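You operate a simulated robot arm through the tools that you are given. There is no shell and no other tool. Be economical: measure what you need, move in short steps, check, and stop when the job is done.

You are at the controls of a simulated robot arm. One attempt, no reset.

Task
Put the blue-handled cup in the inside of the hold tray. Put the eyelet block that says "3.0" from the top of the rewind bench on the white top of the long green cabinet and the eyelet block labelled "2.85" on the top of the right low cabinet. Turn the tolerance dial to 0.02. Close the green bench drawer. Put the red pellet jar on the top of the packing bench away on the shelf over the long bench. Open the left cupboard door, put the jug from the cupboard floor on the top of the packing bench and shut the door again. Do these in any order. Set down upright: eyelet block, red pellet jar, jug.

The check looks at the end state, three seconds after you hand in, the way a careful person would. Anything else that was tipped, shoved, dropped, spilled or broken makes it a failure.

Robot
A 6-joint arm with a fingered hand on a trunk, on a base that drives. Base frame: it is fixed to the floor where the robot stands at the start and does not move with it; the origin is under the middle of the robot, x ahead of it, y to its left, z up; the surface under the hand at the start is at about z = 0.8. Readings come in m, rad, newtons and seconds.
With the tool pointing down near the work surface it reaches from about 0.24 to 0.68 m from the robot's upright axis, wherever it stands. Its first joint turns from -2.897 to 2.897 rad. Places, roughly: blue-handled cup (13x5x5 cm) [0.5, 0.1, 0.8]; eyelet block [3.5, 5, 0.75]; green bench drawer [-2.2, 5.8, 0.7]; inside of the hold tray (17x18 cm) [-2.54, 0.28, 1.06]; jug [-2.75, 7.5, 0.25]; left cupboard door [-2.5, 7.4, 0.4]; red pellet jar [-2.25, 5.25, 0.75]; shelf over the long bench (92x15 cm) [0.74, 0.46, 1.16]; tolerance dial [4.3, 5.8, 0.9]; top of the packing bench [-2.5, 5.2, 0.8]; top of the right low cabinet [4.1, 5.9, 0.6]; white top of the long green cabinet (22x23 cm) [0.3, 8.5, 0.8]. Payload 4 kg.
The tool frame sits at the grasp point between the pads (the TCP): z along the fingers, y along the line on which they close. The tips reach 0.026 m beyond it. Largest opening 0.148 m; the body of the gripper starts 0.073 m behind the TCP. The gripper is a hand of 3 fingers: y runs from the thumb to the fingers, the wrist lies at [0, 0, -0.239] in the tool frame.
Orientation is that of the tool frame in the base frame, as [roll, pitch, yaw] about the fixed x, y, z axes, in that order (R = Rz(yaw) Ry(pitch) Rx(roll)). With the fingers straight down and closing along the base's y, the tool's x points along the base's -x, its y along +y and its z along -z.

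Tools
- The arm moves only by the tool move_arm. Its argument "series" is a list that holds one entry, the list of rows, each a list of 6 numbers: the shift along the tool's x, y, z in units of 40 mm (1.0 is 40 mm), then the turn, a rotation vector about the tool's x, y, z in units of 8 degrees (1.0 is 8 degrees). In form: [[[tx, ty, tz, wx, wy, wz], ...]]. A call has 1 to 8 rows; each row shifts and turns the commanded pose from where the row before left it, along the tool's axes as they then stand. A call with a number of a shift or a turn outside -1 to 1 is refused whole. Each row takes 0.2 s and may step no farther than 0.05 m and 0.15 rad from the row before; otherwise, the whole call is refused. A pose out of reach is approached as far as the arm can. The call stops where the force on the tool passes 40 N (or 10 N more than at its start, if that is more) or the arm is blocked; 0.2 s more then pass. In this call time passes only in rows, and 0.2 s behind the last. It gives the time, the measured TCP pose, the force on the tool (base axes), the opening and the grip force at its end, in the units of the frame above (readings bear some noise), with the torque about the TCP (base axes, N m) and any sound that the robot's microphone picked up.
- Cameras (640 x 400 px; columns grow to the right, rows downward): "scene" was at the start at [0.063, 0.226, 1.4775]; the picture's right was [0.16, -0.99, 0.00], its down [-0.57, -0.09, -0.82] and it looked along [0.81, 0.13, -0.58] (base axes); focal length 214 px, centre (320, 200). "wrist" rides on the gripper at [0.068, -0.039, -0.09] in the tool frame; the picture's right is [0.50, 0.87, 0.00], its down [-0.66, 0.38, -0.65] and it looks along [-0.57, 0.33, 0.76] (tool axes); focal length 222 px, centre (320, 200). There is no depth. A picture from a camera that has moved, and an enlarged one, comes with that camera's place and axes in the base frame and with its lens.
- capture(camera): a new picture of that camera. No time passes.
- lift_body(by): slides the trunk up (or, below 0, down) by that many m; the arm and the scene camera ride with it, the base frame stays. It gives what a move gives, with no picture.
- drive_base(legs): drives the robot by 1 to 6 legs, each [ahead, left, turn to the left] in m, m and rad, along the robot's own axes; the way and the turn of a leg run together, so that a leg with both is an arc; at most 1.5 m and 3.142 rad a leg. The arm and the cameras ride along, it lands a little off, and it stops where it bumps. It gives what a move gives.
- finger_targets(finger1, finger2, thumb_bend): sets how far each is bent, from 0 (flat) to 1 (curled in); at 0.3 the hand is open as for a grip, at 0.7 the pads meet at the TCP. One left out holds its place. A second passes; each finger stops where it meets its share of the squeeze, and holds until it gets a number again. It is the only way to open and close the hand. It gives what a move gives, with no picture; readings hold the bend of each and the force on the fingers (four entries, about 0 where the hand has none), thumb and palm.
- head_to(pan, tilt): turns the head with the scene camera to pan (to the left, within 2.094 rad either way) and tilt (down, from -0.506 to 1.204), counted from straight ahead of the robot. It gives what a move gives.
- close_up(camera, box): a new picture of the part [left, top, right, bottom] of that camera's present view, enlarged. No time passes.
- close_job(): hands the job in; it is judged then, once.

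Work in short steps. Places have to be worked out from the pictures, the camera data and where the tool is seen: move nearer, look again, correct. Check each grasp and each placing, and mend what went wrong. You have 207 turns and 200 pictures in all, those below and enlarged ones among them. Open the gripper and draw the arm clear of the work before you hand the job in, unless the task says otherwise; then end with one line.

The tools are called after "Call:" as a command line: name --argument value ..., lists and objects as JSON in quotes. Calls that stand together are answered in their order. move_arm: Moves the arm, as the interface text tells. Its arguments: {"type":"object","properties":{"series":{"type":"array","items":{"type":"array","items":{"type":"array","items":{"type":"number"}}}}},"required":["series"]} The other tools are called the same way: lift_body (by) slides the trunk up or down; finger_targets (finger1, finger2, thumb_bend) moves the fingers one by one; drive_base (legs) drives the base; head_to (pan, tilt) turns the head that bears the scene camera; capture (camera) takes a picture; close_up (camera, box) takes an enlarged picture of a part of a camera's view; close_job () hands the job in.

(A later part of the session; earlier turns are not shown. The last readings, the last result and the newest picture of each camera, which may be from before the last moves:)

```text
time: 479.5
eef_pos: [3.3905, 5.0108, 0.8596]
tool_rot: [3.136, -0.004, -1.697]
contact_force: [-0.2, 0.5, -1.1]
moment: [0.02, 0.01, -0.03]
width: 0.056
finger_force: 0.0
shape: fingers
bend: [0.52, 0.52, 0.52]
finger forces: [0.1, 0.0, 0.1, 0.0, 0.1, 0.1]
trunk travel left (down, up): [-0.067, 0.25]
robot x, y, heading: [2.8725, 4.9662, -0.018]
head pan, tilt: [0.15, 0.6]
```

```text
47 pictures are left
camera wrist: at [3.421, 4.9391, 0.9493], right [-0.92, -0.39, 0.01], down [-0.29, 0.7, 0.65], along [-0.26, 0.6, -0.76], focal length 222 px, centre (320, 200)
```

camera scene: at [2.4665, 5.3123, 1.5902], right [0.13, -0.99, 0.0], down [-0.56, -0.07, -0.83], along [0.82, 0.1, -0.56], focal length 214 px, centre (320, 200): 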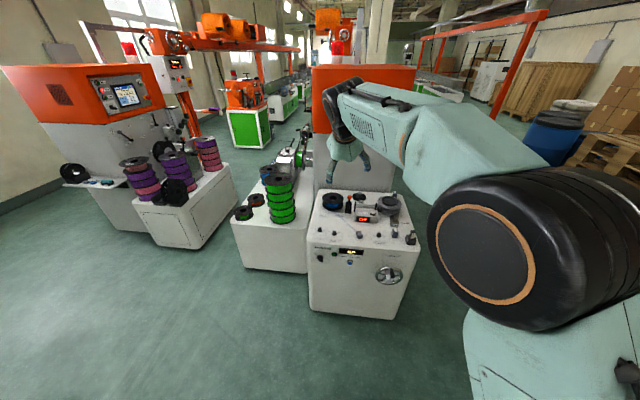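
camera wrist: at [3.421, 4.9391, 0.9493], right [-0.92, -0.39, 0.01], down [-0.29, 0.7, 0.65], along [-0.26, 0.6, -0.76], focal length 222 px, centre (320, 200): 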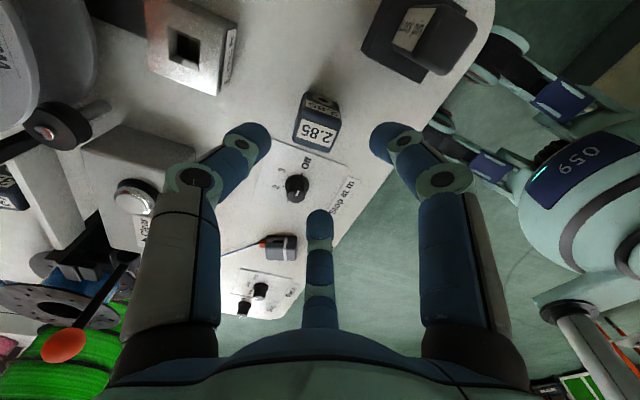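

The block is centred under the hand. I'm descending to grasp height.

Call:
move_arm --series '[[[0.14, -0.09, 0.5, 0, 0, 0], [0, 0, 0.8, 0, 0, 0], [0, 0, 0.7, 0, 0, 0]]]'

Call:
finger_targets --finger1 0.7 --finger2 0.7 --thumb_bend 0.7

Call:
capture --camera "wrist"

```text
time: 480.3
eef_pos: [3.3935, 5.003, 0.7755]
tool_rot: [3.136, -0.002, -1.698]
contact_force: [-0.4, -0.3, 0.1]
moment: [0.02, 0.0, 0.03]
width: 0.0559
finger_force: 0.0
shape: fingers
bend: [0.52, 0.52, 0.52]
finger forces: [0.1, 0.0, 0.0, 0.0, 0.1, 0.1]
trunk travel left (down, up): [-0.067, 0.25]
robot x, y, heading: [2.873, 4.9688, -0.019]
head pan, tilt: [0.15, 0.6]
```

```text
time: 481.3
eef_pos: [3.3933, 5.0025, 0.7764]
tool_rot: [3.134, -0.005, -1.698]
contact_force: [0.0, -0.5, -1.1]
moment: [0.04, 0.01, 0.0]
width: 0.0202
finger_force: 10.7
shape: fingers
bend: [0.62, 0.6, 0.65]
finger forces: [5.7, 7.7, 0.1, 0.1, 8.0, 0.0]
trunk travel left (down, up): [-0.067, 0.25]
robot x, y, heading: [2.8723, 4.9727, -0.018]
head pan, tilt: [0.15, 0.6]
```

```text
46 pictures are left
camera wrist: at [3.4235, 4.9303, 0.8662], right [-0.92, -0.39, 0.01], down [-0.29, 0.7, 0.65], along [-0.26, 0.6, -0.76], focal length 222 px, centre (320, 200)
```

wrist: 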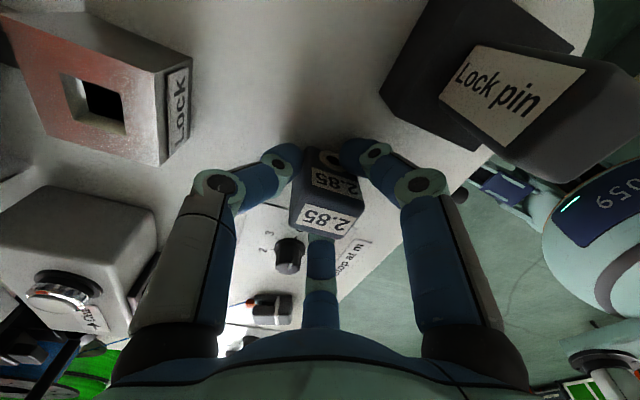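

The block is gripped with 6–8 N per finger. I'm lifting and backing away from the bench.

Call:
move_arm --series '[[[0, 0, -0.6, 0, 0, 0], [0, 0, -1, 0, 0, 0], [0, 0, -1, 0, 0, 0], [0, 0, -1, 0, 0, 0], [0, 0, -1, 0, 0, 0]]]'

Call:
drive_base --legs '[[-0.45, 0.1, 0.02], [0, 0.62, 0]]'

Call:
head_to --pan 0.1 --tilt 0.6

Call:
capture --camera "scene"

Call:
close_up --camera "wrist" --box '[240, 100, 400, 280]'

```text
time: 482.5
eef_pos: [3.396, 5.0039, 0.9631]
tool_rot: [3.133, -0.005, -1.699]
contact_force: [0.1, 0.5, -0.7]
moment: [0.0, 0.01, 0.0]
width: 0.0205
finger_force: 10.8
shape: fingers
bend: [0.62, 0.6, 0.65]
finger forces: [5.9, 7.7, 0.0, 0.0, 8.0, 0.0]
trunk travel left (down, up): [-0.067, 0.25]
robot x, y, heading: [2.8697, 4.9692, -0.018]
head pan, tilt: [0.15, 0.6]
```

```text
time: 484.3
eef_pos: [3.1709, 5.0712, 0.9622]
tool_rot: [3.134, -0.005, -1.694]
contact_force: [0.1, -0.7, -1.8]
moment: [0.04, 0.02, 0.01]
width: 0.0202
finger_force: 11.2
shape: fingers
bend: [0.62, 0.6, 0.65]
finger forces: [5.9, 7.6, 0.1, 0.1, 8.1, 0.0]
trunk travel left (down, up): [-0.067, 0.25]
robot x, y, heading: [2.6459, 5.0346, -0.01]
head pan, tilt: [0.15, 0.6]
stopped in leg 1: the robot was blocked; the commanded pose is now the measured one
```

```text
time: 484.9
eef_pos: [3.1717, 5.0703, 0.9635]
tool_rot: [3.136, -0.004, -1.694]
contact_force: [-0.4, 0.7, -0.2]
moment: [0.0, -0.01, 0.05]
width: 0.0204
finger_force: 11.2
shape: fingers
bend: [0.62, 0.6, 0.65]
finger forces: [5.9, 7.7, 0.0, 0.0, 8.0, 0.1]
trunk travel left (down, up): [-0.067, 0.25]
robot x, y, heading: [2.6455, 5.0361, -0.013]
head pan, tilt: [0.099, 0.6]
```

```text
45 pictures are left
camera scene: at [2.7441, 5.2555, 1.3328], right [0.09, -1.0, 0.0], down [-0.56, -0.05, -0.83], along [0.82, 0.07, -0.56], focal length 214 px, centre (320, 200)
```

scene: 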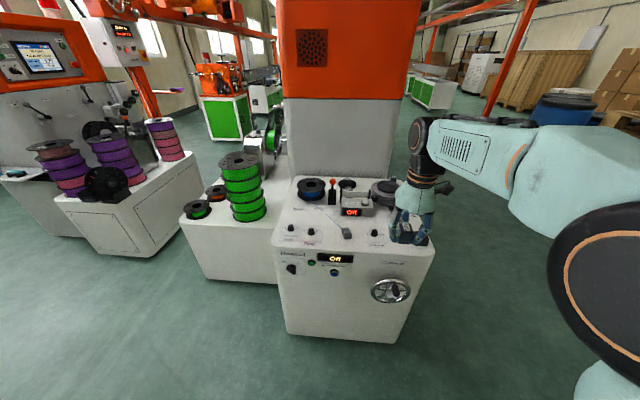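

```text
2.22 times, centred on (320, 190) of wrist
camera zoom: at [3.2012, 4.9976, 1.054], right [-0.92, -0.39, 0.01], down [-0.29, 0.7, 0.65], along [-0.26, 0.6, -0.76], focal length 494 px, centre (320, 222)
```

zoom: 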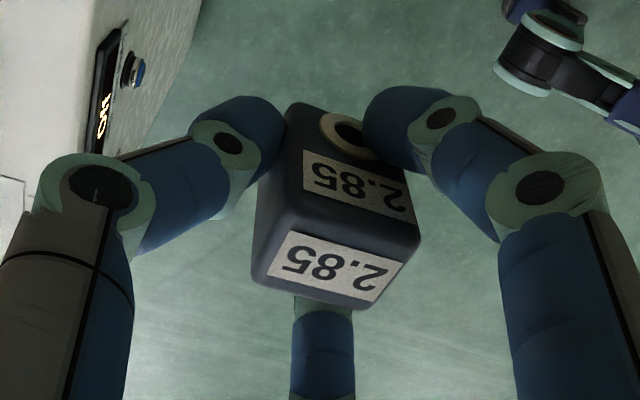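

The block is held upright. I'm moving left to face the right low cabinet and look at its top.

Call:
drive_base --legs '[[0, 0.75, 0.01]]'

Call:
head_to --pan -0.15 --tilt 0.55

Call:
capture --camera "scene"

```text
time: 491.9
eef_pos: [3.1748, 5.8248, 0.9632]
tool_rot: [3.136, -0.003, -1.684]
contact_force: [-0.8, 0.1, -2.0]
moment: [0.01, -0.01, 0.0]
width: 0.0204
finger_force: 10.8
shape: fingers
bend: [0.62, 0.6, 0.65]
finger forces: [5.9, 7.7, 0.1, 0.0, 7.8, 0.0]
trunk travel left (down, up): [-0.067, 0.25]
robot x, y, heading: [2.6536, 5.7859, -0.002]
head pan, tilt: [0.099, 0.6]
```

```text
time: 492.7
eef_pos: [3.1752, 5.8243, 0.963]
tool_rot: [3.137, -0.003, -1.684]
contact_force: [-0.4, 0.0, -1.4]
moment: [0.0, 0.04, -0.03]
width: 0.0205
finger_force: 10.8
shape: fingers
bend: [0.62, 0.6, 0.65]
finger forces: [5.9, 7.6, 0.0, 0.0, 7.9, 0.0]
trunk travel left (down, up): [-0.067, 0.25]
robot x, y, heading: [2.6522, 5.7848, -0.0]
head pan, tilt: [-0.15, 0.55]
```

```text
43 pictures are left
camera scene: at [2.7478, 5.9839, 1.3373], right [-0.15, -0.99, 0.0], down [-0.52, 0.08, -0.85], along [0.84, -0.13, -0.52], focal length 214 px, centre (320, 200)
```

scene: 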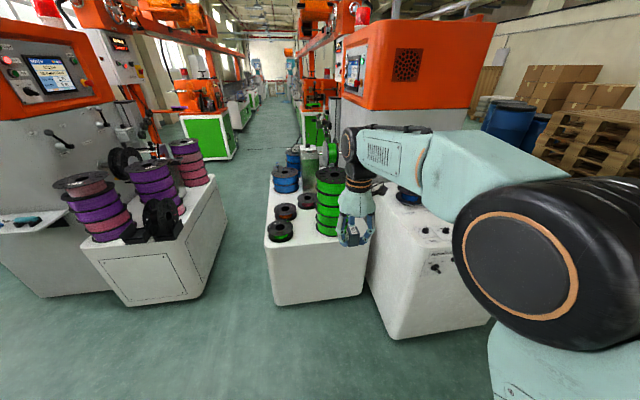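

Call:
close_up --camera "scene" --box '[255, 130, 385, 260]'

```text
3.08 times, centred on (320, 195) of scene
camera zoom: at [2.7478, 5.9839, 1.3373], right [-0.15, -0.99, 0.0], down [-0.52, 0.08, -0.85], along [0.84, -0.13, -0.52], focal length 660 px, centre (320, 215)
```

zoom: 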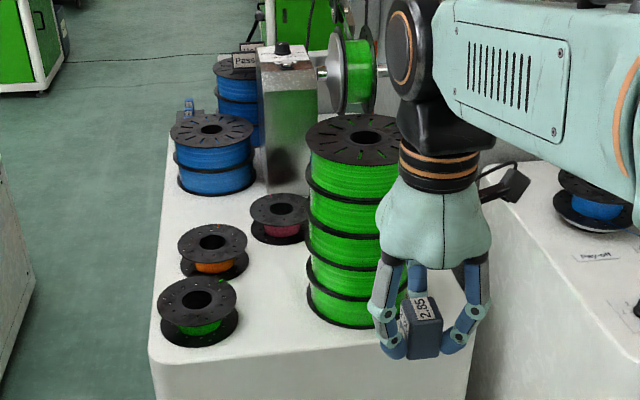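

The cabinet's free spot is to the right of the tall green stack, at about (3.66, 5.635). I'm raising the trunk to keep the arm high, extending a bit, then driving there.

Call:
lift_body --by 0.2

Call:
move_arm --series '[[[0, -0.6, 0.8, 0, 0, 0], [0, -0.6, 0.9, 0, 0, 0], [0, -0.6, 0.9, 0, 0, 0], [0, -0.3, 0.9, 0, 0, 0], [0, 0, 0.9, 0, 0, 0], [0, 0, 0.9, 0, 0, 0]]]'

Call:
drive_base --legs '[[0.0, -0.17, 0], [0.3, 0, 0]]'

Call:
capture --camera "scene"

```text
time: 494.9
eef_pos: [3.1743, 5.8256, 1.1631]
tool_rot: [3.136, -0.004, -1.683]
contact_force: [-0.3, 0.3, -1.3]
moment: [0.01, -0.02, 0.01]
width: 0.0203
finger_force: 10.5
shape: fingers
bend: [0.62, 0.6, 0.65]
finger forces: [5.9, 7.8, 0.1, 0.0, 8.0, 0.0]
trunk travel left (down, up): [-0.267, 0.05]
robot x, y, heading: [2.652, 5.7854, -0.003]
head pan, tilt: [-0.15, 0.55]
```

```text
time: 496.2
eef_pos: [3.2591, 5.8163, 0.9498]
tool_rot: [3.135, -0.004, -1.684]
contact_force: [-0.5, 0.4, -0.6]
moment: [-0.03, -0.02, -0.03]
width: 0.0198
finger_force: 9.9
shape: fingers
bend: [0.62, 0.6, 0.65]
finger forces: [5.9, 7.6, 0.1, 0.0, 8.0, 0.0]
trunk travel left (down, up): [-0.267, 0.05]
robot x, y, heading: [2.6519, 5.7851, 0.002]
head pan, tilt: [-0.15, 0.55]
```

```text
time: 500.1
eef_pos: [3.5654, 5.6389, 0.9503]
tool_rot: [3.136, -0.003, -1.693]
contact_force: [-0.4, 0.5, -0.8]
moment: [0.02, 0.02, 0.0]
width: 0.0204
finger_force: 10.5
shape: fingers
bend: [0.62, 0.6, 0.65]
finger forces: [6.0, 7.6, 0.0, 0.0, 7.8, 0.0]
trunk travel left (down, up): [-0.267, 0.05]
robot x, y, heading: [2.9609, 5.6112, -0.008]
head pan, tilt: [-0.15, 0.55]
```

```text
41 pictures are left
camera scene: at [3.0215, 5.8106, 1.5427], right [-0.16, -0.99, 0.0], down [-0.52, 0.08, -0.85], along [0.84, -0.14, -0.52], focal length 214 px, centre (320, 200)
```

scene: 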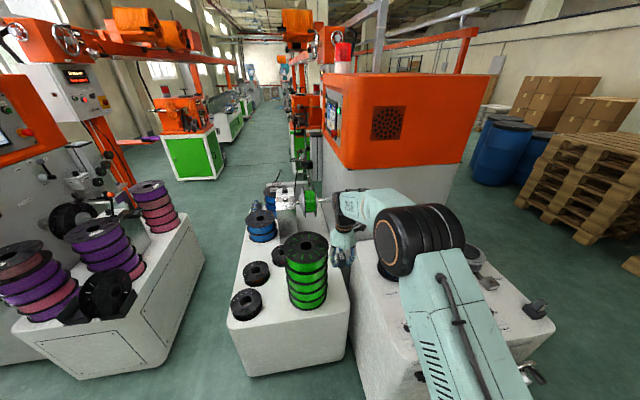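

The elbow is well above the bench. I'm edging 6 cm forward, extending 3.5 cm, lowering partway and checking with the wrist camera.

Call:
drive_base --legs '[[0.06, 0, 0]]'

Call:
move_arm --series '[[[0, -0.45, 0.9, 0, 0, 0], [0, -0.45, 0.9, 0, 0, 0], [0, 0, 1, 0, 0, 0], [0, 0, 1, 0, 0, 0], [0, 0, 1, 0, 0, 0]]]'

Call:
capture --camera "wrist"

```text
time: 501.0
eef_pos: [3.6251, 5.6389, 0.9509]
tool_rot: [3.135, -0.004, -1.69]
contact_force: [-0.2, -0.5, -0.4]
moment: [0.0, -0.02, 0.0]
width: 0.0201
finger_force: 10.7
shape: fingers
bend: [0.62, 0.6, 0.65]
finger forces: [5.8, 7.7, 0.0, 0.0, 8.0, 0.0]
trunk travel left (down, up): [-0.267, 0.05]
robot x, y, heading: [3.0151, 5.6113, -0.013]
head pan, tilt: [-0.15, 0.55]
```

```text
time: 502.1
eef_pos: [3.6623, 5.6357, 0.8003]
tool_rot: [-3.139, -0.002, -1.691]
contact_force: [-12.9, -2.3, 15.4]
moment: [0.72, -1.3, 0.32]
width: 0.02
finger_force: 19.8
shape: fingers
bend: [0.62, 0.6, 0.65]
finger forces: [5.8, 7.7, 0.0, 0.0, 8.0, 17.6]
trunk travel left (down, up): [-0.267, 0.05]
robot x, y, heading: [3.0163, 5.6108, -0.009]
head pan, tilt: [-0.15, 0.55]
stopped in row 5: the force on the tool passed its limit at 62 N (the readings are from after the stop); the commanded pose is now the measured one
```

```text
40 pictures are left
camera wrist: at [3.6932, 5.5629, 0.8901], right [-0.92, -0.39, 0.0], down [-0.3, 0.7, 0.65], along [-0.26, 0.6, -0.76], focal length 222 px, centre (320, 200)
```

wrist: 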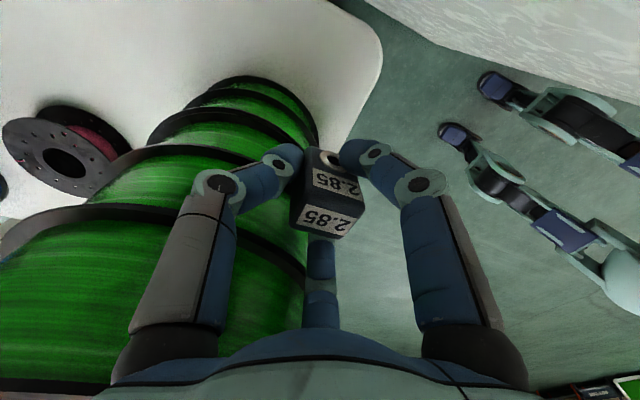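

The palm pressed against the green stack, so it is wider than I judged. I'm raising straight up at once and checking the stack.

Call:
move_arm --series '[[[0, 0, -0.5, 0, 0, 0], [0, 0, -1, 0, 0, 0], [0, 0, -1, 0, 0, 0], [0, 0, -1, 0, 0, 0]]]'

Call:
close_up --camera "scene" --box '[220, 180, 380, 320]'

```text
time: 503.1
eef_pos: [3.6622, 5.6386, 0.9392]
tool_rot: [-3.141, -0.001, -1.69]
contact_force: [0.5, -0.1, -0.8]
moment: [0.0, -0.01, 0.0]
width: 0.0201
finger_force: 10.4
shape: fingers
bend: [0.62, 0.6, 0.65]
finger forces: [5.8, 7.5, 0.0, 0.0, 7.8, 0.1]
trunk travel left (down, up): [-0.267, 0.05]
robot x, y, heading: [3.0114, 5.6121, -0.01]
head pan, tilt: [-0.15, 0.55]
```

```text
2.86 times, centred on (300, 250) of scene
camera zoom: at [3.0784, 5.8102, 1.5428], right [-0.16, -0.99, 0.0], down [-0.52, 0.08, -0.85], along [0.84, -0.14, -0.52], focal length 613 px, centre (377, 57)
```

zoom: 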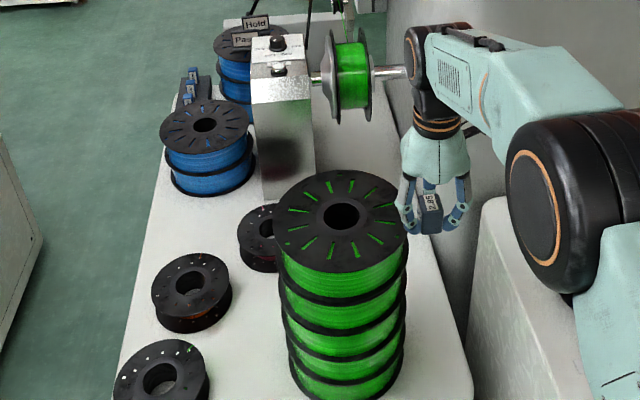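

The stack looks undisturbed. By triangulation the cabinet top is at z≈0.52 and the stack is at (3.74, 5.755) with R≈0.10. A better spot is the front gap at about (3.655, 5.925), so I'm moving there and lowering.

Call:
drive_base --legs '[[-0.15, 0, 0], [0, 0.29, 0.01], [0.145, 0, 0]]'

Call:
lift_body --by -0.22

Call:
capture --camera "wrist"

Call:
capture --camera "scene"

```text
time: 508.1
eef_pos: [3.6591, 5.9315, 0.937]
tool_rot: [-3.142, -0.001, -1.686]
contact_force: [0.5, -0.2, -0.3]
moment: [0.02, 0.0, -0.01]
width: 0.0203
finger_force: 10.6
shape: fingers
bend: [0.62, 0.6, 0.65]
finger forces: [5.8, 7.6, 0.1, 0.1, 7.9, 0.0]
trunk travel left (down, up): [-0.267, 0.05]
robot x, y, heading: [3.0116, 5.9016, -0.002]
head pan, tilt: [-0.15, 0.55]
```

```text
time: 509.7
eef_pos: [3.6629, 5.9309, 0.7907]
tool_rot: [-3.127, -0.006, -1.69]
contact_force: [-6.9, 1.7, 15.6]
moment: [-1.38, -1.17, -0.54]
width: 0.0201
finger_force: 10.8
shape: fingers
bend: [0.62, 0.6, 0.65]
finger forces: [5.8, 7.5, 0.0, 0.0, 8.0, 0.0]
trunk travel left (down, up): [-0.112, 0.205]
robot x, y, heading: [3.0109, 5.8997, 0.0]
head pan, tilt: [-0.15, 0.55]
stopped: the force on the tool passed its limit at 52 N (the readings are from after the stop); the commanded pose is now the measured one
```

```text
38 pictures are left
camera wrist: at [3.6924, 5.8583, 0.8817], right [-0.92, -0.39, -0.01], down [-0.31, 0.7, 0.65], along [-0.25, 0.6, -0.76], focal length 222 px, centre (320, 200)
```

wrist: 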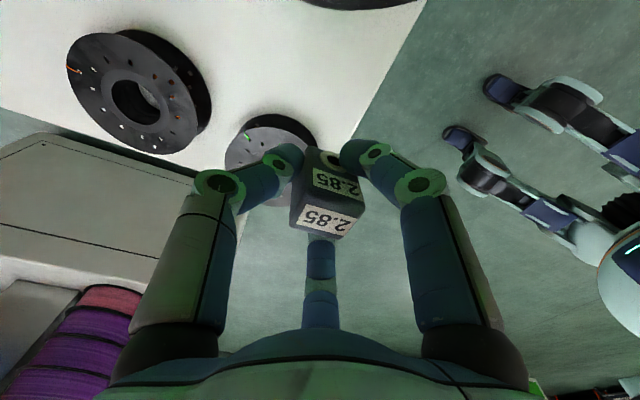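

```text
37 pictures are left
camera scene: at [3.0914, 6.1001, 1.3869], right [-0.16, -0.99, 0.0], down [-0.52, 0.08, -0.85], along [0.84, -0.13, -0.52], focal length 214 px, centre (320, 200)
```

scene: 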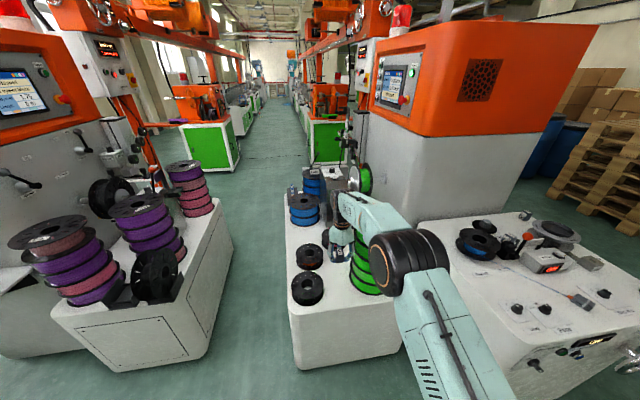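

The wrist camera's bracket touched the stack top. I'm raising, then turning the hand 90° so the camera faces the robot instead.

Call:
lift_body --by 0.15

Call:
close_up --camera "scene" --box '[270, 150, 430, 310]'

Call:
move_arm --series '[[[0, 0, 0, 0, 0, 0.9375], [0, 0, 0, 0, 0, 0.9375], [0, 0, 0, 0, 0, 0.9375], [0, 0, 0, 0, 0, 0.9375], [0, 0, 0, 0, 0, 0.9375], [0, 0, 0, 0, 0, 0.9375], [0, 0, 0, 0, 0, 0.9375], [0, 0, 0, 0, 0, 0.9375]]]'

Call:
move_arm --series '[[[0, 0, 0, 0, 0, 0.9375], [0, 0, 0, 0, 0, 0.9375], [0, 0, 0, 0, 0, 0.9375], [0, 0, 0, 0, 0, 0.9375]]]'

Call:
capture --camera "wrist"

```text
time: 511.4
eef_pos: [3.6624, 5.9309, 0.9386]
tool_rot: [-3.128, -0.005, -1.69]
contact_force: [-0.1, 0.7, -1.0]
moment: [0.0, -0.02, -0.01]
width: 0.02
finger_force: 10.5
shape: fingers
bend: [0.62, 0.6, 0.65]
finger forces: [5.9, 7.5, 0.0, 0.0, 7.8, 0.1]
trunk travel left (down, up): [-0.262, 0.055]
robot x, y, heading: [3.0101, 5.9037, -0.003]
head pan, tilt: [-0.15, 0.55]
```

```text
2.50 times, centred on (350, 230) of scene
camera zoom: at [3.0747, 6.1, 1.5377], right [-0.16, -0.99, 0.0], down [-0.52, 0.08, -0.85], along [0.84, -0.13, -0.52], focal length 536 px, centre (245, 125)
```

zoom: 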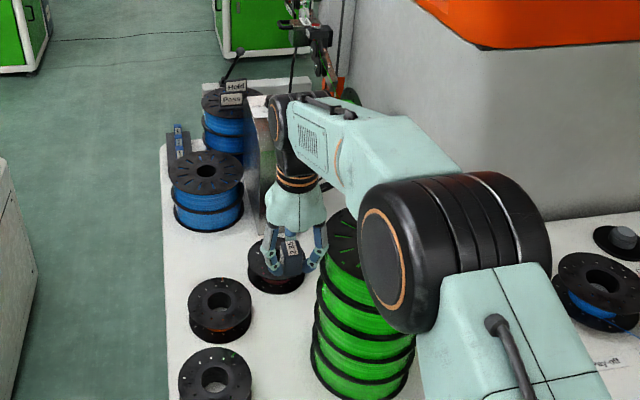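

```text
time: 513.2
eef_pos: [3.664, 5.9307, 0.9377]
tool_rot: [-3.132, 0.008, -2.737]
contact_force: [0.3, 0.6, -0.5]
moment: [-0.02, -0.03, -0.03]
width: 0.0202
finger_force: 10.3
shape: fingers
bend: [0.62, 0.6, 0.65]
finger forces: [5.9, 7.5, 0.0, 0.0, 7.7, 0.0]
trunk travel left (down, up): [-0.262, 0.055]
robot x, y, heading: [3.0098, 5.9037, -0.005]
head pan, tilt: [-0.15, 0.55]
```

```text
time: 514.2
eef_pos: [3.6644, 5.9301, 0.939]
tool_rot: [-3.137, 0.012, 3.022]
contact_force: [0.7, 0.1, -0.6]
moment: [-0.01, 0.02, -0.01]
width: 0.0199
finger_force: 10.8
shape: fingers
bend: [0.62, 0.6, 0.65]
finger forces: [5.8, 7.4, 0.0, 0.0, 7.6, 0.0]
trunk travel left (down, up): [-0.262, 0.055]
robot x, y, heading: [3.0103, 5.9056, 0.0]
head pan, tilt: [-0.15, 0.55]
```

```text
35 pictures are left
camera wrist: at [3.5904, 5.8992, 1.0282], right [-0.39, 0.92, -0.01], down [0.69, 0.3, 0.66], along [0.61, 0.25, -0.75], focal length 222 px, centre (320, 200)
```

wrist: 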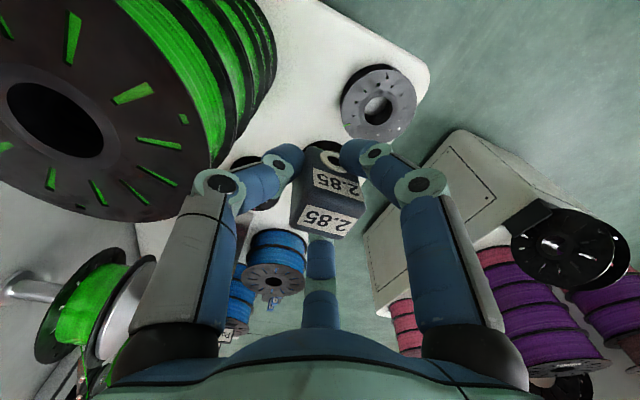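

Now the view shows the spot below the block is free, with the stack 9 cm away. I'm lowering with the trunk.

Call:
lift_body --by -0.25

Call:
move_arm --series '[[[0, 0, 0.8, 0, 0, 0], [0, 0, 0.8, 0, 0, 0]]]'

Call:
capture --camera "wrist"

```text
time: 516.8
eef_pos: [3.6632, 5.9308, 0.6887]
tool_rot: [-3.138, 0.013, 3.023]
contact_force: [0.1, 0.0, -1.3]
moment: [-0.03, 0.03, -0.01]
width: 0.0202
finger_force: 10.5
shape: fingers
bend: [0.62, 0.6, 0.65]
finger forces: [5.8, 7.4, 0.0, 0.0, 7.6, 0.0]
trunk travel left (down, up): [-0.012, 0.305]
robot x, y, heading: [3.0095, 5.9036, -0.001]
head pan, tilt: [-0.15, 0.55]
```

```text
time: 517.4
eef_pos: [3.6664, 5.9296, 0.6239]
tool_rot: [-3.138, 0.012, 3.026]
contact_force: [-0.1, -0.2, -0.6]
moment: [0.03, -0.02, 0.01]
width: 0.0201
finger_force: 10.1
shape: fingers
bend: [0.62, 0.6, 0.65]
finger forces: [5.7, 7.3, 0.0, 0.1, 7.7, 0.1]
trunk travel left (down, up): [-0.012, 0.305]
robot x, y, heading: [3.0117, 5.8991, -0.005]
head pan, tilt: [-0.15, 0.55]
```

```text
34 pictures are left
camera wrist: at [3.5928, 5.8977, 0.7135], right [-0.4, 0.92, -0.01], down [0.69, 0.3, 0.66], along [0.61, 0.26, -0.75], focal length 222 px, centre (320, 200)
```

wrist: 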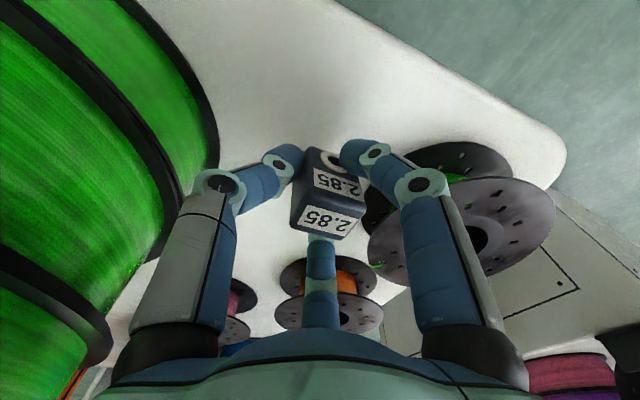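

Clearances look fine. I'm continuing down gently until contact, expected around TCP z≈0.55.

Call:
move_arm --series '[[[0, 0, 0.6, 0, 0, 0], [0, 0, 0.6, 0, 0, 0], [0, 0, 0.25, 0, 0, 0], [0, 0, 0.15, 0, 0, 0]]]'

```text
time: 518.1
eef_pos: [3.6686, 5.9298, 0.5824]
tool_rot: [-3.141, 0.028, 3.026]
contact_force: [-5.8, -0.6, 20.9]
moment: [0.19, 0.33, 0.03]
width: 0.0181
finger_force: 18.0
shape: fingers
bend: [0.62, 0.61, 0.66]
finger forces: [19.0, 8.5, 0.1, 0.0, 8.5, 0.0]
trunk travel left (down, up): [-0.012, 0.305]
robot x, y, heading: [3.0109, 5.9041, -0.002]
head pan, tilt: [-0.15, 0.55]
stopped in row 3: the force on the tool passed its limit at 48 N (the readings are from after the stop); the commanded pose is now the measured one
```

Call:
capture --camera "wrist"

Call:
close_up --camera "scene" --box '[270, 170, 430, 330]'

```text
33 pictures are left
camera wrist: at [3.5942, 5.8978, 0.6702], right [-0.4, 0.92, -0.01], down [0.68, 0.3, 0.67], along [0.62, 0.26, -0.74], focal length 222 px, centre (320, 200)
```

wrist: 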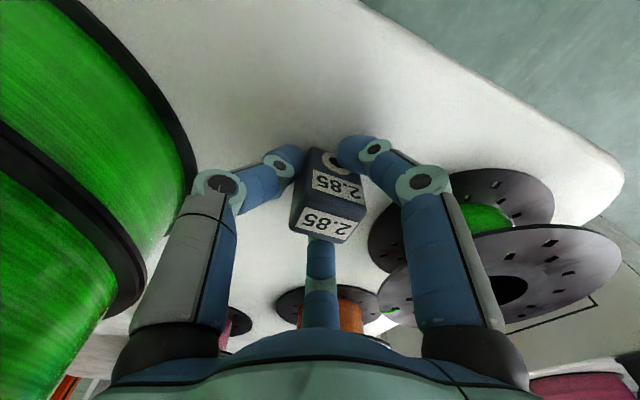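

```text
2.50 times, centred on (350, 250) of scene
camera zoom: at [3.1236, 6.0996, 1.2836], right [-0.16, -0.99, 0.0], down [-0.52, 0.08, -0.85], along [0.84, -0.13, -0.52], focal length 536 px, centre (245, 75)
```

zoom: 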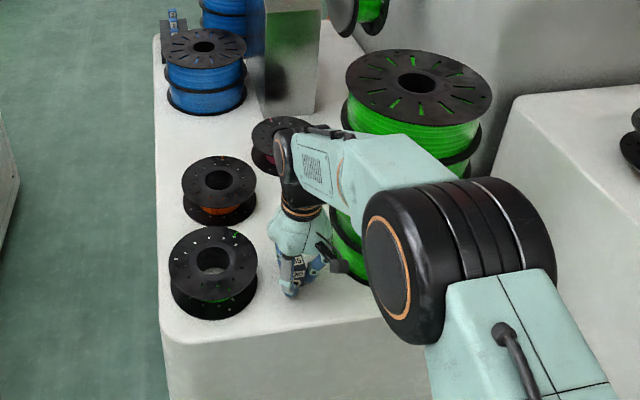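

The block's base is on the cabinet top. I'm relieving the pressure by 2 mm and opening slightly.

Call:
move_arm --series '[[[0, 0, -0.06, 0, 0, 0]]]'

Call:
finger_targets --finger1 0.52 --finger2 0.52 --thumb_bend 0.52

Call:
move_arm --series '[[[0, 0, -0.5, 0, 0, 0], [0, 0, -1, 0, 0, 0], [0, 0, -1, 0, 0, 0]]]'

Call:
capture --camera "wrist"

```text
time: 518.5
eef_pos: [3.6687, 5.9291, 0.5811]
tool_rot: [-3.14, 0.024, 3.025]
contact_force: [-1.7, -0.6, 12.6]
moment: [0.09, 0.08, 0.02]
width: 0.0179
finger_force: 15.0
shape: fingers
bend: [0.62, 0.61, 0.66]
finger forces: [12.4, 9.1, 0.0, 0.1, 7.9, 0.1]
trunk travel left (down, up): [-0.012, 0.305]
robot x, y, heading: [3.0109, 5.9011, -0.002]
head pan, tilt: [-0.15, 0.55]
```

```text
time: 519.5
eef_pos: [3.6692, 5.9292, 0.584]
tool_rot: [-3.14, 0.028, 3.025]
contact_force: [8.8, 0.0, 26.8]
moment: [-0.3, 0.11, 0.22]
width: 0.0396
finger_force: 14.3
shape: fingers
bend: [0.56, 0.52, 0.55]
finger forces: [11.6, 0.8, 0.0, 0.0, 15.3, 0.0]
trunk travel left (down, up): [-0.012, 0.305]
robot x, y, heading: [3.0123, 5.9011, -0.008]
head pan, tilt: [-0.15, 0.55]
```

```text
time: 520.3
eef_pos: [3.6668, 5.9323, 0.6822]
tool_rot: [-3.14, 0.021, 3.026]
contact_force: [-0.1, -0.8, 0.0]
moment: [0.0, 0.01, 0.0]
width: 0.055
finger_force: 0.0
shape: fingers
bend: [0.52, 0.52, 0.52]
finger forces: [0.0, 0.1, 0.1, 0.0, 0.0, 0.0]
trunk travel left (down, up): [-0.012, 0.305]
robot x, y, heading: [3.0099, 5.8996, 0.001]
head pan, tilt: [-0.15, 0.55]
```

```text
31 pictures are left
camera wrist: at [3.5933, 5.9001, 0.7702], right [-0.4, 0.92, -0.01], down [0.68, 0.3, 0.67], along [0.62, 0.26, -0.74], focal length 222 px, centre (320, 200)
```

wrist: 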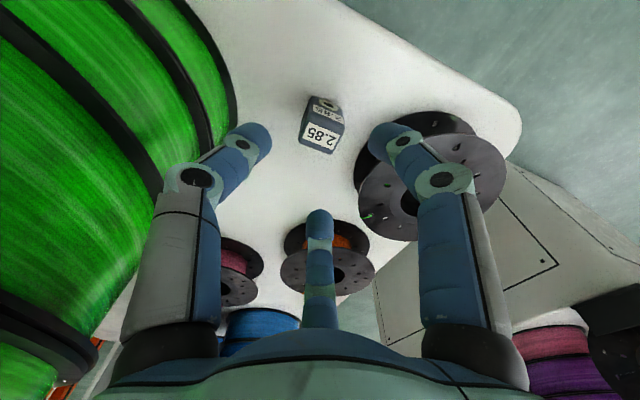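

Block "2.85" stands upright on the cabinet. Now the tolerance dial: I'm raising the trunk and zooming in on the unit behind.

Call:
lift_body --by 0.3

Call:
drive_base --legs '[[-0.3, 0, 0]]'

Call:
head_to --pan -0.15 --tilt 0.4

Call:
close_up --camera "scene" --box '[280, 140, 380, 240]'

```text
time: 523.3
eef_pos: [3.665, 5.9301, 0.9783]
tool_rot: [-3.14, 0.023, 3.026]
contact_force: [-0.1, 0.2, -0.9]
moment: [-0.02, -0.02, 0.0]
width: 0.055
finger_force: 0.0
shape: fingers
bend: [0.52, 0.52, 0.52]
finger forces: [0.0, 0.0, 0.1, 0.0, 0.0, 0.0]
trunk travel left (down, up): [-0.312, 0.005]
robot x, y, heading: [3.0115, 5.9044, -0.007]
head pan, tilt: [-0.15, 0.55]
```

```text
time: 525.4
eef_pos: [3.3637, 5.9346, 0.9822]
tool_rot: [-3.139, 0.024, 3.034]
contact_force: [-1.2, -0.4, -0.4]
moment: [0.0, -0.01, 0.01]
width: 0.055
finger_force: 0.0
shape: fingers
bend: [0.52, 0.52, 0.52]
finger forces: [0.0, 0.1, 0.0, 0.0, 0.0, 0.1]
trunk travel left (down, up): [-0.312, 0.005]
robot x, y, heading: [2.712, 5.8997, -0.002]
head pan, tilt: [-0.15, 0.55]
```

```text
time: 526.1
eef_pos: [3.3639, 5.9362, 0.9805]
tool_rot: [-3.139, 0.023, 3.033]
contact_force: [0.6, -0.5, 0.2]
moment: [0.01, -0.01, 0.01]
width: 0.055
finger_force: 0.0
shape: fingers
bend: [0.52, 0.52, 0.52]
finger forces: [0.0, 0.0, 0.0, 0.0, 0.0, 0.0]
trunk travel left (down, up): [-0.312, 0.005]
robot x, y, heading: [2.7071, 5.8988, 0.004]
head pan, tilt: [-0.15, 0.4]
```

```text
4.00 times, centred on (330, 190) of scene
camera zoom: at [2.7705, 6.1006, 1.6044], right [-0.15, -0.99, 0.0], down [-0.39, 0.06, -0.92], along [0.91, -0.14, -0.39], focal length 858 px, centre (280, 240)
```

zoom: 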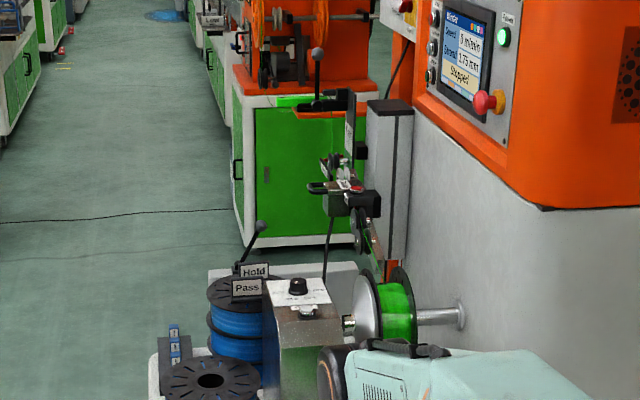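

Call:
close_up --camera "scene" --box '[304, 200, 344, 225]'

```text
16.00 times, centred on (324, 212) of scene
camera zoom: at [2.7705, 6.1006, 1.6044], right [-0.15, -0.99, 0.0], down [-0.39, 0.06, -0.92], along [0.91, -0.14, -0.39], focal length 3432 px, centre (256, 0)
```

zoom: 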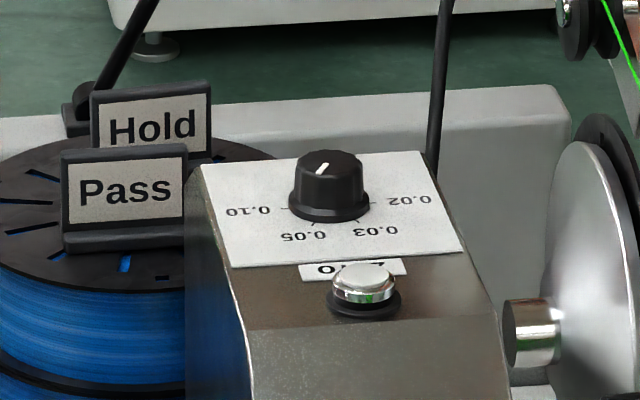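

The dial is a 4 cm round knob on top of the grey unit at about (4.26, 5.834, 0.865), pointing to 0.05; 0.02 is at its right (-y), so about +120° counter-clockwise from above. It's deep, so I'll use a forward-tilted hand with two-finger pinch. I'm reorienting now.

Call:
move_arm --series '[[[0, 0, -0.3, 0, 0, -0.9375], [0, 0, -0.3, 0, 0, -0.9375], [0, 0, -0.3, 0, 0, -0.9375], [0, 0, -0.3, 0, 0, -0.9375], [0, 0, -0.3, 0, 0, -0.9375], [0, 0, -0.3, 0, 0, -0.9375], [0, 0, 0, 0, 0, -0.9375], [0, 0, 0, 0, 0, -0.9375]]]'

Call:
move_arm --series '[[[0, 0, 0, 0, 0, -0.9375], [0, 0, 0, 0, 0, -0.9375], [0, 0, 0, 0, 0, -0.9375], [0, 0, 0, 0.92, 0, -0.5], [0, 0, 0, 0.95, 0, 0], [0, 0, 0, 0.95, 0, 0], [0, 0, 0, 0.95, 0, 0], [0, 0, 0, 0.95, 0, 0]]]'

Call:
move_arm --series '[[[0, 0, 0, 0.95, 0, 0], [0, 0, 0, 0.7, 0, 0], [0, -0.5, 0.86, 0, 0, 0], [0, -0.5, 0.86, 0, 0, 0], [0, -0.5, 0.86, 0, 0, 0]]]'

Call:
finger_targets --finger1 0.5 --finger2 0.5 --thumb_bend 0.15

```text
time: 527.9
eef_pos: [3.3642, 5.9361, 1.0526]
tool_rot: [-3.122, 0.009, -2.199]
contact_force: [1.2, 0.0, -0.4]
moment: [0.01, -0.01, -0.02]
width: 0.055
finger_force: 0.0
shape: fingers
bend: [0.52, 0.52, 0.52]
finger forces: [0.0, 0.0, 0.0, 0.1, 0.0, 0.0]
trunk travel left (down, up): [-0.312, 0.005]
robot x, y, heading: [2.7117, 5.9015, 0.006]
head pan, tilt: [-0.15, 0.4]
```

```text
time: 529.7
eef_pos: [3.3631, 5.937, 1.0525]
tool_rot: [-2.459, -0.002, -1.74]
contact_force: [-0.3, -0.7, 1.3]
moment: [0.0, 0.01, -0.04]
width: 0.0551
finger_force: 0.0
shape: fingers
bend: [0.52, 0.52, 0.52]
finger forces: [0.0, 0.0, 0.1, 0.1, 0.1, 0.1]
trunk travel left (down, up): [-0.312, 0.005]
robot x, y, heading: [2.7093, 5.9038, 0.001]
head pan, tilt: [-0.15, 0.4]
```

```text
time: 530.9
eef_pos: [3.4788, 5.9091, 1.0287]
tool_rot: [-2.295, -0.018, -1.752]
contact_force: [0.1, 0.2, 1.2]
moment: [0.0, 0.04, -0.02]
width: 0.0554
finger_force: 0.1
shape: fingers
bend: [0.52, 0.52, 0.52]
finger forces: [0.0, 0.0, 0.0, 0.0, 0.0, 0.0]
out of reach, approached as far as the arm can: row 1
trunk travel left (down, up): [-0.312, 0.005]
robot x, y, heading: [2.7104, 5.9032, 0.002]
head pan, tilt: [-0.15, 0.4]
```

```text
time: 531.9
eef_pos: [3.4772, 5.9083, 1.0284]
tool_rot: [-2.293, -0.017, -1.754]
contact_force: [-0.2, -0.7, -0.4]
moment: [0.01, 0.02, 0.02]
width: 0.1126
finger_force: 0.1
shape: fingers
bend: [0.5, 0.5, 0.15]
finger forces: [0.0, 0.0, 0.1, 0.0, 0.1, 0.1]
trunk travel left (down, up): [-0.312, 0.005]
robot x, y, heading: [2.711, 5.9006, -0.001]
head pan, tilt: [-0.15, 0.4]
```

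The arm is reaching 0.77 m ahead at 41° tilt. I'm testing further extension.

Call:
move_arm --series '[[[0, -0.36, 0.79, 0, 0, 0], [0, -0.36, 0.79, 0, 0, 0], [0, -0.36, 0.79, 0, 0, 0]]]'

```text
time: 532.7
eef_pos: [3.5775, 5.8893, 0.9973]
tool_rot: [-2.292, -0.019, -1.755]
contact_force: [-0.1, -0.7, 0.6]
moment: [0.0, -0.01, -0.01]
width: 0.1127
finger_force: 0.0
shape: fingers
bend: [0.5, 0.5, 0.15]
finger forces: [0.0, 0.0, 0.1, 0.1, 0.0, 0.1]
trunk travel left (down, up): [-0.312, 0.005]
robot x, y, heading: [2.7135, 5.9045, 0.004]
head pan, tilt: [-0.15, 0.4]
```

Reach of 0.87 m is fine. I'm driving in above everything (lowest point ≈0.95) until just short of the knob.

Call:
drive_base --legs '[[0.3, -0.05, 0], [0.27, 0, 0]]'

Call:
capture --camera "wrist"

```text
time: 536.2
eef_pos: [4.1486, 5.845, 0.999]
tool_rot: [-2.293, -0.018, -1.75]
contact_force: [0.0, 0.7, -0.1]
moment: [-0.01, -0.01, 0.02]
width: 0.1131
finger_force: 0.0
shape: fingers
bend: [0.5, 0.5, 0.15]
finger forces: [0.0, 0.0, 0.0, 0.1, 0.0, 0.0]
trunk travel left (down, up): [-0.312, 0.005]
robot x, y, heading: [3.282, 5.8545, 0.011]
head pan, tilt: [-0.15, 0.4]
```

```text
28 pictures are left
camera wrist: at [4.0959, 5.7869, 1.0888], right [-0.65, -0.4, -0.64], down [-0.61, 0.78, 0.14], along [0.44, 0.48, -0.76], focal length 222 px, centre (320, 200)
```

wrist: 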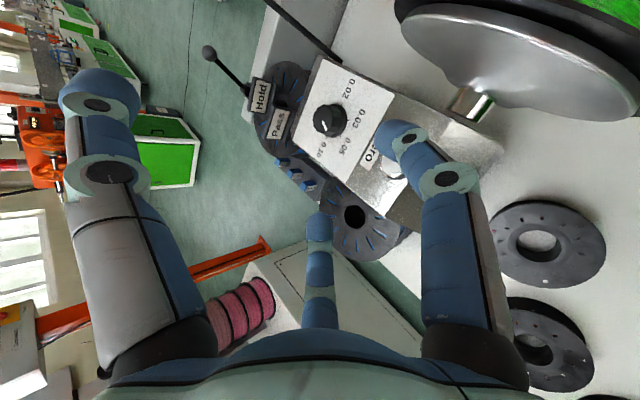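

Call:
close_up --camera "wrist" --box '[270, 60, 410, 170]'

```text
3.64 times, centred on (340, 115) of wrist
camera zoom: at [4.0959, 5.7869, 1.0888], right [-0.65, -0.4, -0.64], down [-0.61, 0.78, 0.14], along [0.44, 0.48, -0.76], focal length 808 px, centre (247, 509)
```

zoom: 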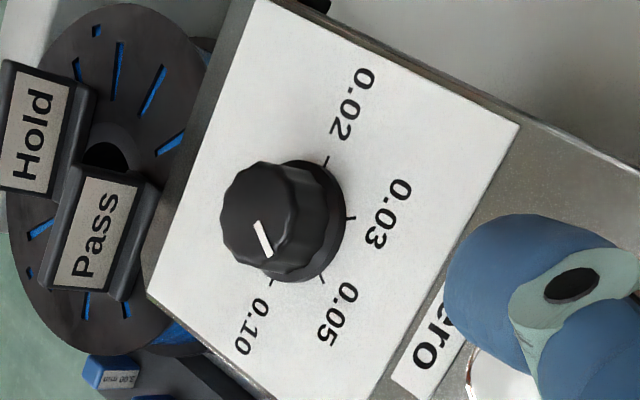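

The pointer is at 0.05 and the dial is at (4.268, 5.836). I'll turn it by rolling a closed fist around its front side, from left-front to right-front, which rotates it counter-clockwise. First a fist, then I position left-front of the knob.

Call:
finger_targets --finger1 0.7 --finger2 0.7 --thumb_bend 0.7

Call:
drive_base --legs '[[0.07, 0, 0]]'

Call:
move_arm --series '[[[-0.2, 0.8, 0.62, 0, 0, 0], [-0.2, 0.8, 0.62, 0, 0, 0], [-0.2, 0.5, 0.4, 0, 0, 0]]]'

Call:
capture --camera "wrist"

```text
time: 537.2
eef_pos: [4.1489, 5.8452, 0.9996]
tool_rot: [-2.293, -0.018, -1.752]
contact_force: [0.2, -0.1, 1.4]
moment: [0.01, 0.02, 0.01]
width: 0.0
finger_force: 0.1
shape: fingers
bend: [0.7, 0.7, 0.7]
finger forces: [0.0, 0.0, 0.0, 0.1, 0.0, 0.0]
trunk travel left (down, up): [-0.312, 0.005]
robot x, y, heading: [3.2826, 5.8578, 0.008]
head pan, tilt: [-0.15, 0.4]
```

```text
time: 538.3
eef_pos: [4.1932, 5.8452, 0.9979]
tool_rot: [-2.297, -0.018, -1.751]
contact_force: [-0.3, 0.9, -0.5]
moment: [0.0, 0.0, 0.0]
width: 0.0001
finger_force: 0.1
shape: fingers
bend: [0.7, 0.7, 0.7]
finger forces: [0.1, 0.0, 0.0, 0.0, 0.0, 0.0]
trunk travel left (down, up): [-0.312, 0.005]
robot x, y, heading: [3.3259, 5.8551, 0.011]
head pan, tilt: [-0.15, 0.4]
stopped in leg 1: the robot was blocked; the commanded pose is now the measured one
```

```text
time: 539.1
eef_pos: [4.1908, 5.8692, 0.8878]
tool_rot: [-2.295, -0.017, -1.75]
contact_force: [-0.8, 0.1, 0.0]
moment: [0.01, -0.01, 0.0]
width: 0.0001
finger_force: 0.1
shape: fingers
bend: [0.7, 0.7, 0.7]
finger forces: [0.1, 0.0, 0.0, 0.0, 0.0, 0.0]
trunk travel left (down, up): [-0.312, 0.005]
robot x, y, heading: [3.3308, 5.8528, 0.004]
head pan, tilt: [-0.15, 0.4]
```

```text
26 pictures are left
camera wrist: at [4.1377, 5.81, 0.9793], right [-0.66, -0.4, -0.64], down [-0.61, 0.78, 0.14], along [0.44, 0.48, -0.76], focal length 222 px, centre (320, 200)
```

wrist: 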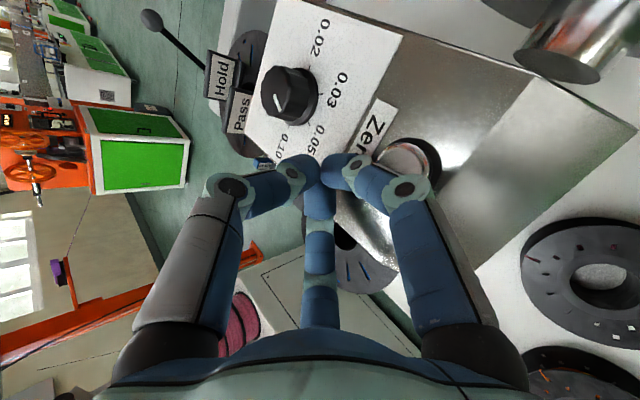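

The base touched the cabinet front at x≈3.33, so I'll use arm extension from here. I'm moving the fist tip beside the knob's left-front.

Call:
move_arm --series '[[[-0.13, -0.26, 0.75, 0, 0, 0]]]'

```text
time: 539.5
eef_pos: [4.2067, 5.8706, 0.8811]
tool_rot: [-2.297, -0.019, -1.751]
contact_force: [-0.7, -0.4, -0.3]
moment: [0.0, 0.04, -0.03]
width: 0.0
finger_force: 0.1
shape: fingers
bend: [0.7, 0.7, 0.7]
finger forces: [0.0, 0.0, 0.0, 0.1, 0.0, 0.0]
out of reach, approached as far as the arm can: row 1
trunk travel left (down, up): [-0.312, 0.005]
robot x, y, heading: [3.3283, 5.8548, 0.003]
head pan, tilt: [-0.15, 0.4]
heard: click
```

A click was heard, so I'm checking the dial and surroundings.

Call:
close_up --camera "wrist" --box '[220, 20, 460, 200]'

```text
2.22 times, centred on (340, 110) of wrist
camera zoom: at [4.154, 5.8115, 0.9715], right [-0.66, -0.4, -0.64], down [-0.61, 0.78, 0.14], along [0.44, 0.48, -0.76], focal length 494 px, centre (276, 400)
```

zoom: 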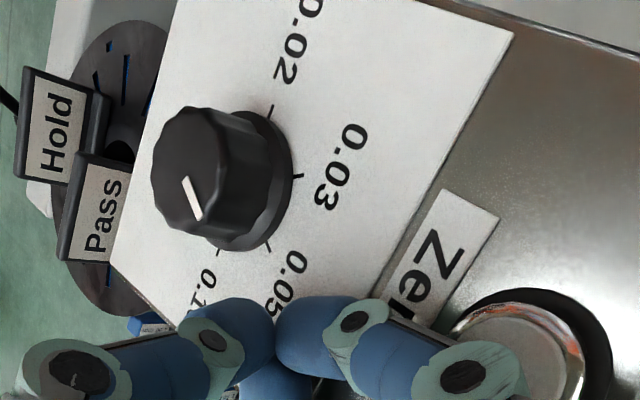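

The pointer is unchanged; a knuckle probably brushed the Zero button, so I'll keep higher and shift left of it. Reach improves if the shoulder is lower, so I'm raising the arm 15 cm, extending, then lowering the trunk.

Call:
move_arm --series '[[[0, -0.67, -0.66, 0, 0, 0], [0, -0.67, -0.66, 0, 0, 0], [0, -0.67, -0.66, 0, 0, 0], [0, -0.67, -0.66, 0, 0, 0], [-0.2, -0.4, 0.5, 0, 0, 0], [-0.2, -0.4, 0.5, 0, 0, 0]]]'

```text
time: 540.9
eef_pos: [4.2166, 5.8782, 1.0282]
tool_rot: [-2.295, -0.019, -1.751]
contact_force: [-0.2, 0.9, 0.1]
moment: [-0.04, 0.0, 0.0]
width: 0.0
finger_force: 0.0
shape: fingers
bend: [0.7, 0.7, 0.7]
finger forces: [0.0, 0.0, 0.0, 0.0, 0.0, 0.2]
out of reach, approached as far as the arm can: row 5, 6
trunk travel left (down, up): [-0.312, 0.005]
robot x, y, heading: [3.3265, 5.8575, 0.008]
head pan, tilt: [-0.15, 0.4]
```

Reach is about 5 cm short from the front. A better stance is the aisle mouth to the left, about (3.62, 6.42), only ≈0.85 m from the knob. I'm retracting the hand, backing up and relocating.

Call:
move_arm --series '[[[0.11, -0.07, -0.84, 0, 0, 0], [0.11, -0.07, -0.84, 0, 0, 0], [0.11, -0.07, -0.84, 0, 0, 0], [0.11, -0.07, -0.84, 0, 0, 0], [0.11, -0.07, -0.84, 0, 0, 0]]]'

Call:
drive_base --legs '[[-0.4, 0, 0], [0, 0.57, 0], [0.6, 0, 0]]'

Call:
head_to --pan 0.3 --tilt 0.85

Call:
capture --camera "scene"

```text
time: 542.1
eef_pos: [4.0982, 5.8793, 1.1527]
tool_rot: [-2.295, -0.018, -1.752]
contact_force: [0.2, 0.0, 0.4]
moment: [0.03, 0.0, 0.02]
width: 0.0
finger_force: 0.0
shape: fingers
bend: [0.7, 0.7, 0.7]
finger forces: [0.0, 0.0, 0.0, 0.0, 0.0, 0.0]
trunk travel left (down, up): [-0.312, 0.005]
robot x, y, heading: [3.3263, 5.8541, 0.005]
head pan, tilt: [-0.15, 0.4]
```

```text
time: 552.7
eef_pos: [4.3138, 6.4509, 1.1507]
tool_rot: [-2.294, -0.016, -1.744]
contact_force: [0.0, 0.7, 1.1]
moment: [-0.01, -0.02, 0.01]
width: 0.0002
finger_force: 0.1
shape: fingers
bend: [0.7, 0.7, 0.7]
finger forces: [0.1, 0.0, 0.0, 0.1, 0.0, 0.0]
trunk travel left (down, up): [-0.312, 0.005]
robot x, y, heading: [3.5392, 6.4245, 0.012]
head pan, tilt: [-0.15, 0.4]
```

```text
time: 553.6
eef_pos: [4.3134, 6.4504, 1.1514]
tool_rot: [-2.297, -0.017, -1.745]
contact_force: [-0.4, -0.3, 0.3]
moment: [-0.01, -0.02, -0.01]
width: 0.0002
finger_force: 0.2
shape: fingers
bend: [0.7, 0.7, 0.7]
finger forces: [0.0, 0.1, 0.0, 0.0, 0.1, 0.0]
trunk travel left (down, up): [-0.312, 0.005]
robot x, y, heading: [3.5415, 6.4199, 0.014]
head pan, tilt: [0.3, 0.85]
```

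```text
24 pictures are left
camera scene: at [3.5846, 6.6593, 1.5654], right [0.31, -0.95, 0.0], down [-0.71, -0.23, -0.66], along [0.63, 0.2, -0.75], focal length 214 px, centre (320, 200)
```

scene: 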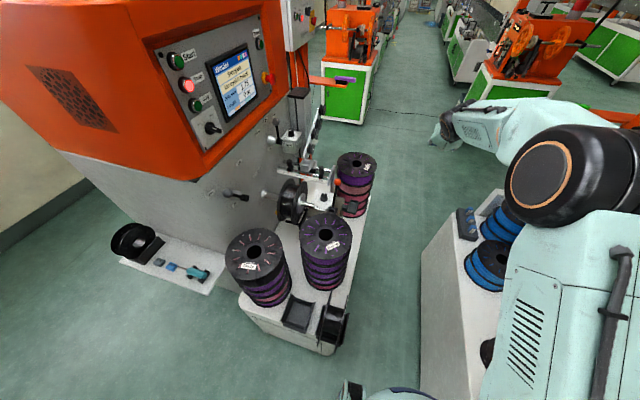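

No bump here and the aisle is ≈0.54 m wide. I'm centring in it (y≈6.38), moving 0.2 m in, then turning right to face the knob.

Call:
drive_base --legs '[[0, -0.04, -0.014], [0.19, 0, 0], [0, 0, -0.85]]'

Call:
capture --camera "wrist"

```text
time: 554.7
eef_pos: [4.3141, 6.4143, 1.1525]
tool_rot: [-2.294, -0.019, -1.756]
contact_force: [0.9, -0.2, -0.1]
moment: [0.0, 0.03, -0.02]
width: 0.0001
finger_force: 0.1
shape: fingers
bend: [0.7, 0.7, 0.7]
finger forces: [0.1, 0.0, 0.0, 0.0, 0.1, 0.0]
trunk travel left (down, up): [-0.312, 0.005]
robot x, y, heading: [3.5412, 6.4008, 0.003]
head pan, tilt: [0.3, 0.85]
stopped in leg 1: the robot was blocked; the commanded pose is now the measured one
```

```text
23 pictures are left
camera wrist: at [4.2611, 6.3556, 1.2424], right [-0.66, -0.4, -0.64], down [-0.61, 0.78, 0.14], along [0.45, 0.48, -0.76], focal length 222 px, centre (320, 200)
```

wrist: 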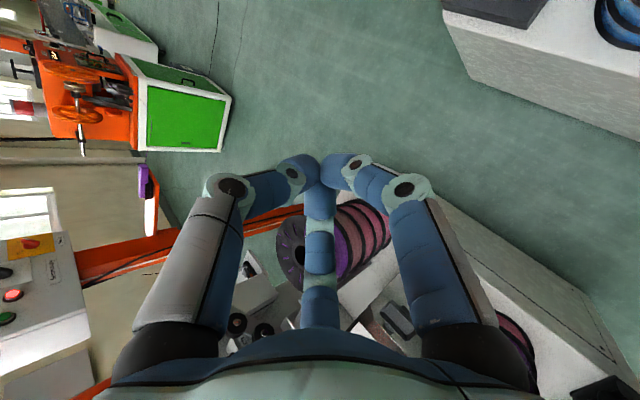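

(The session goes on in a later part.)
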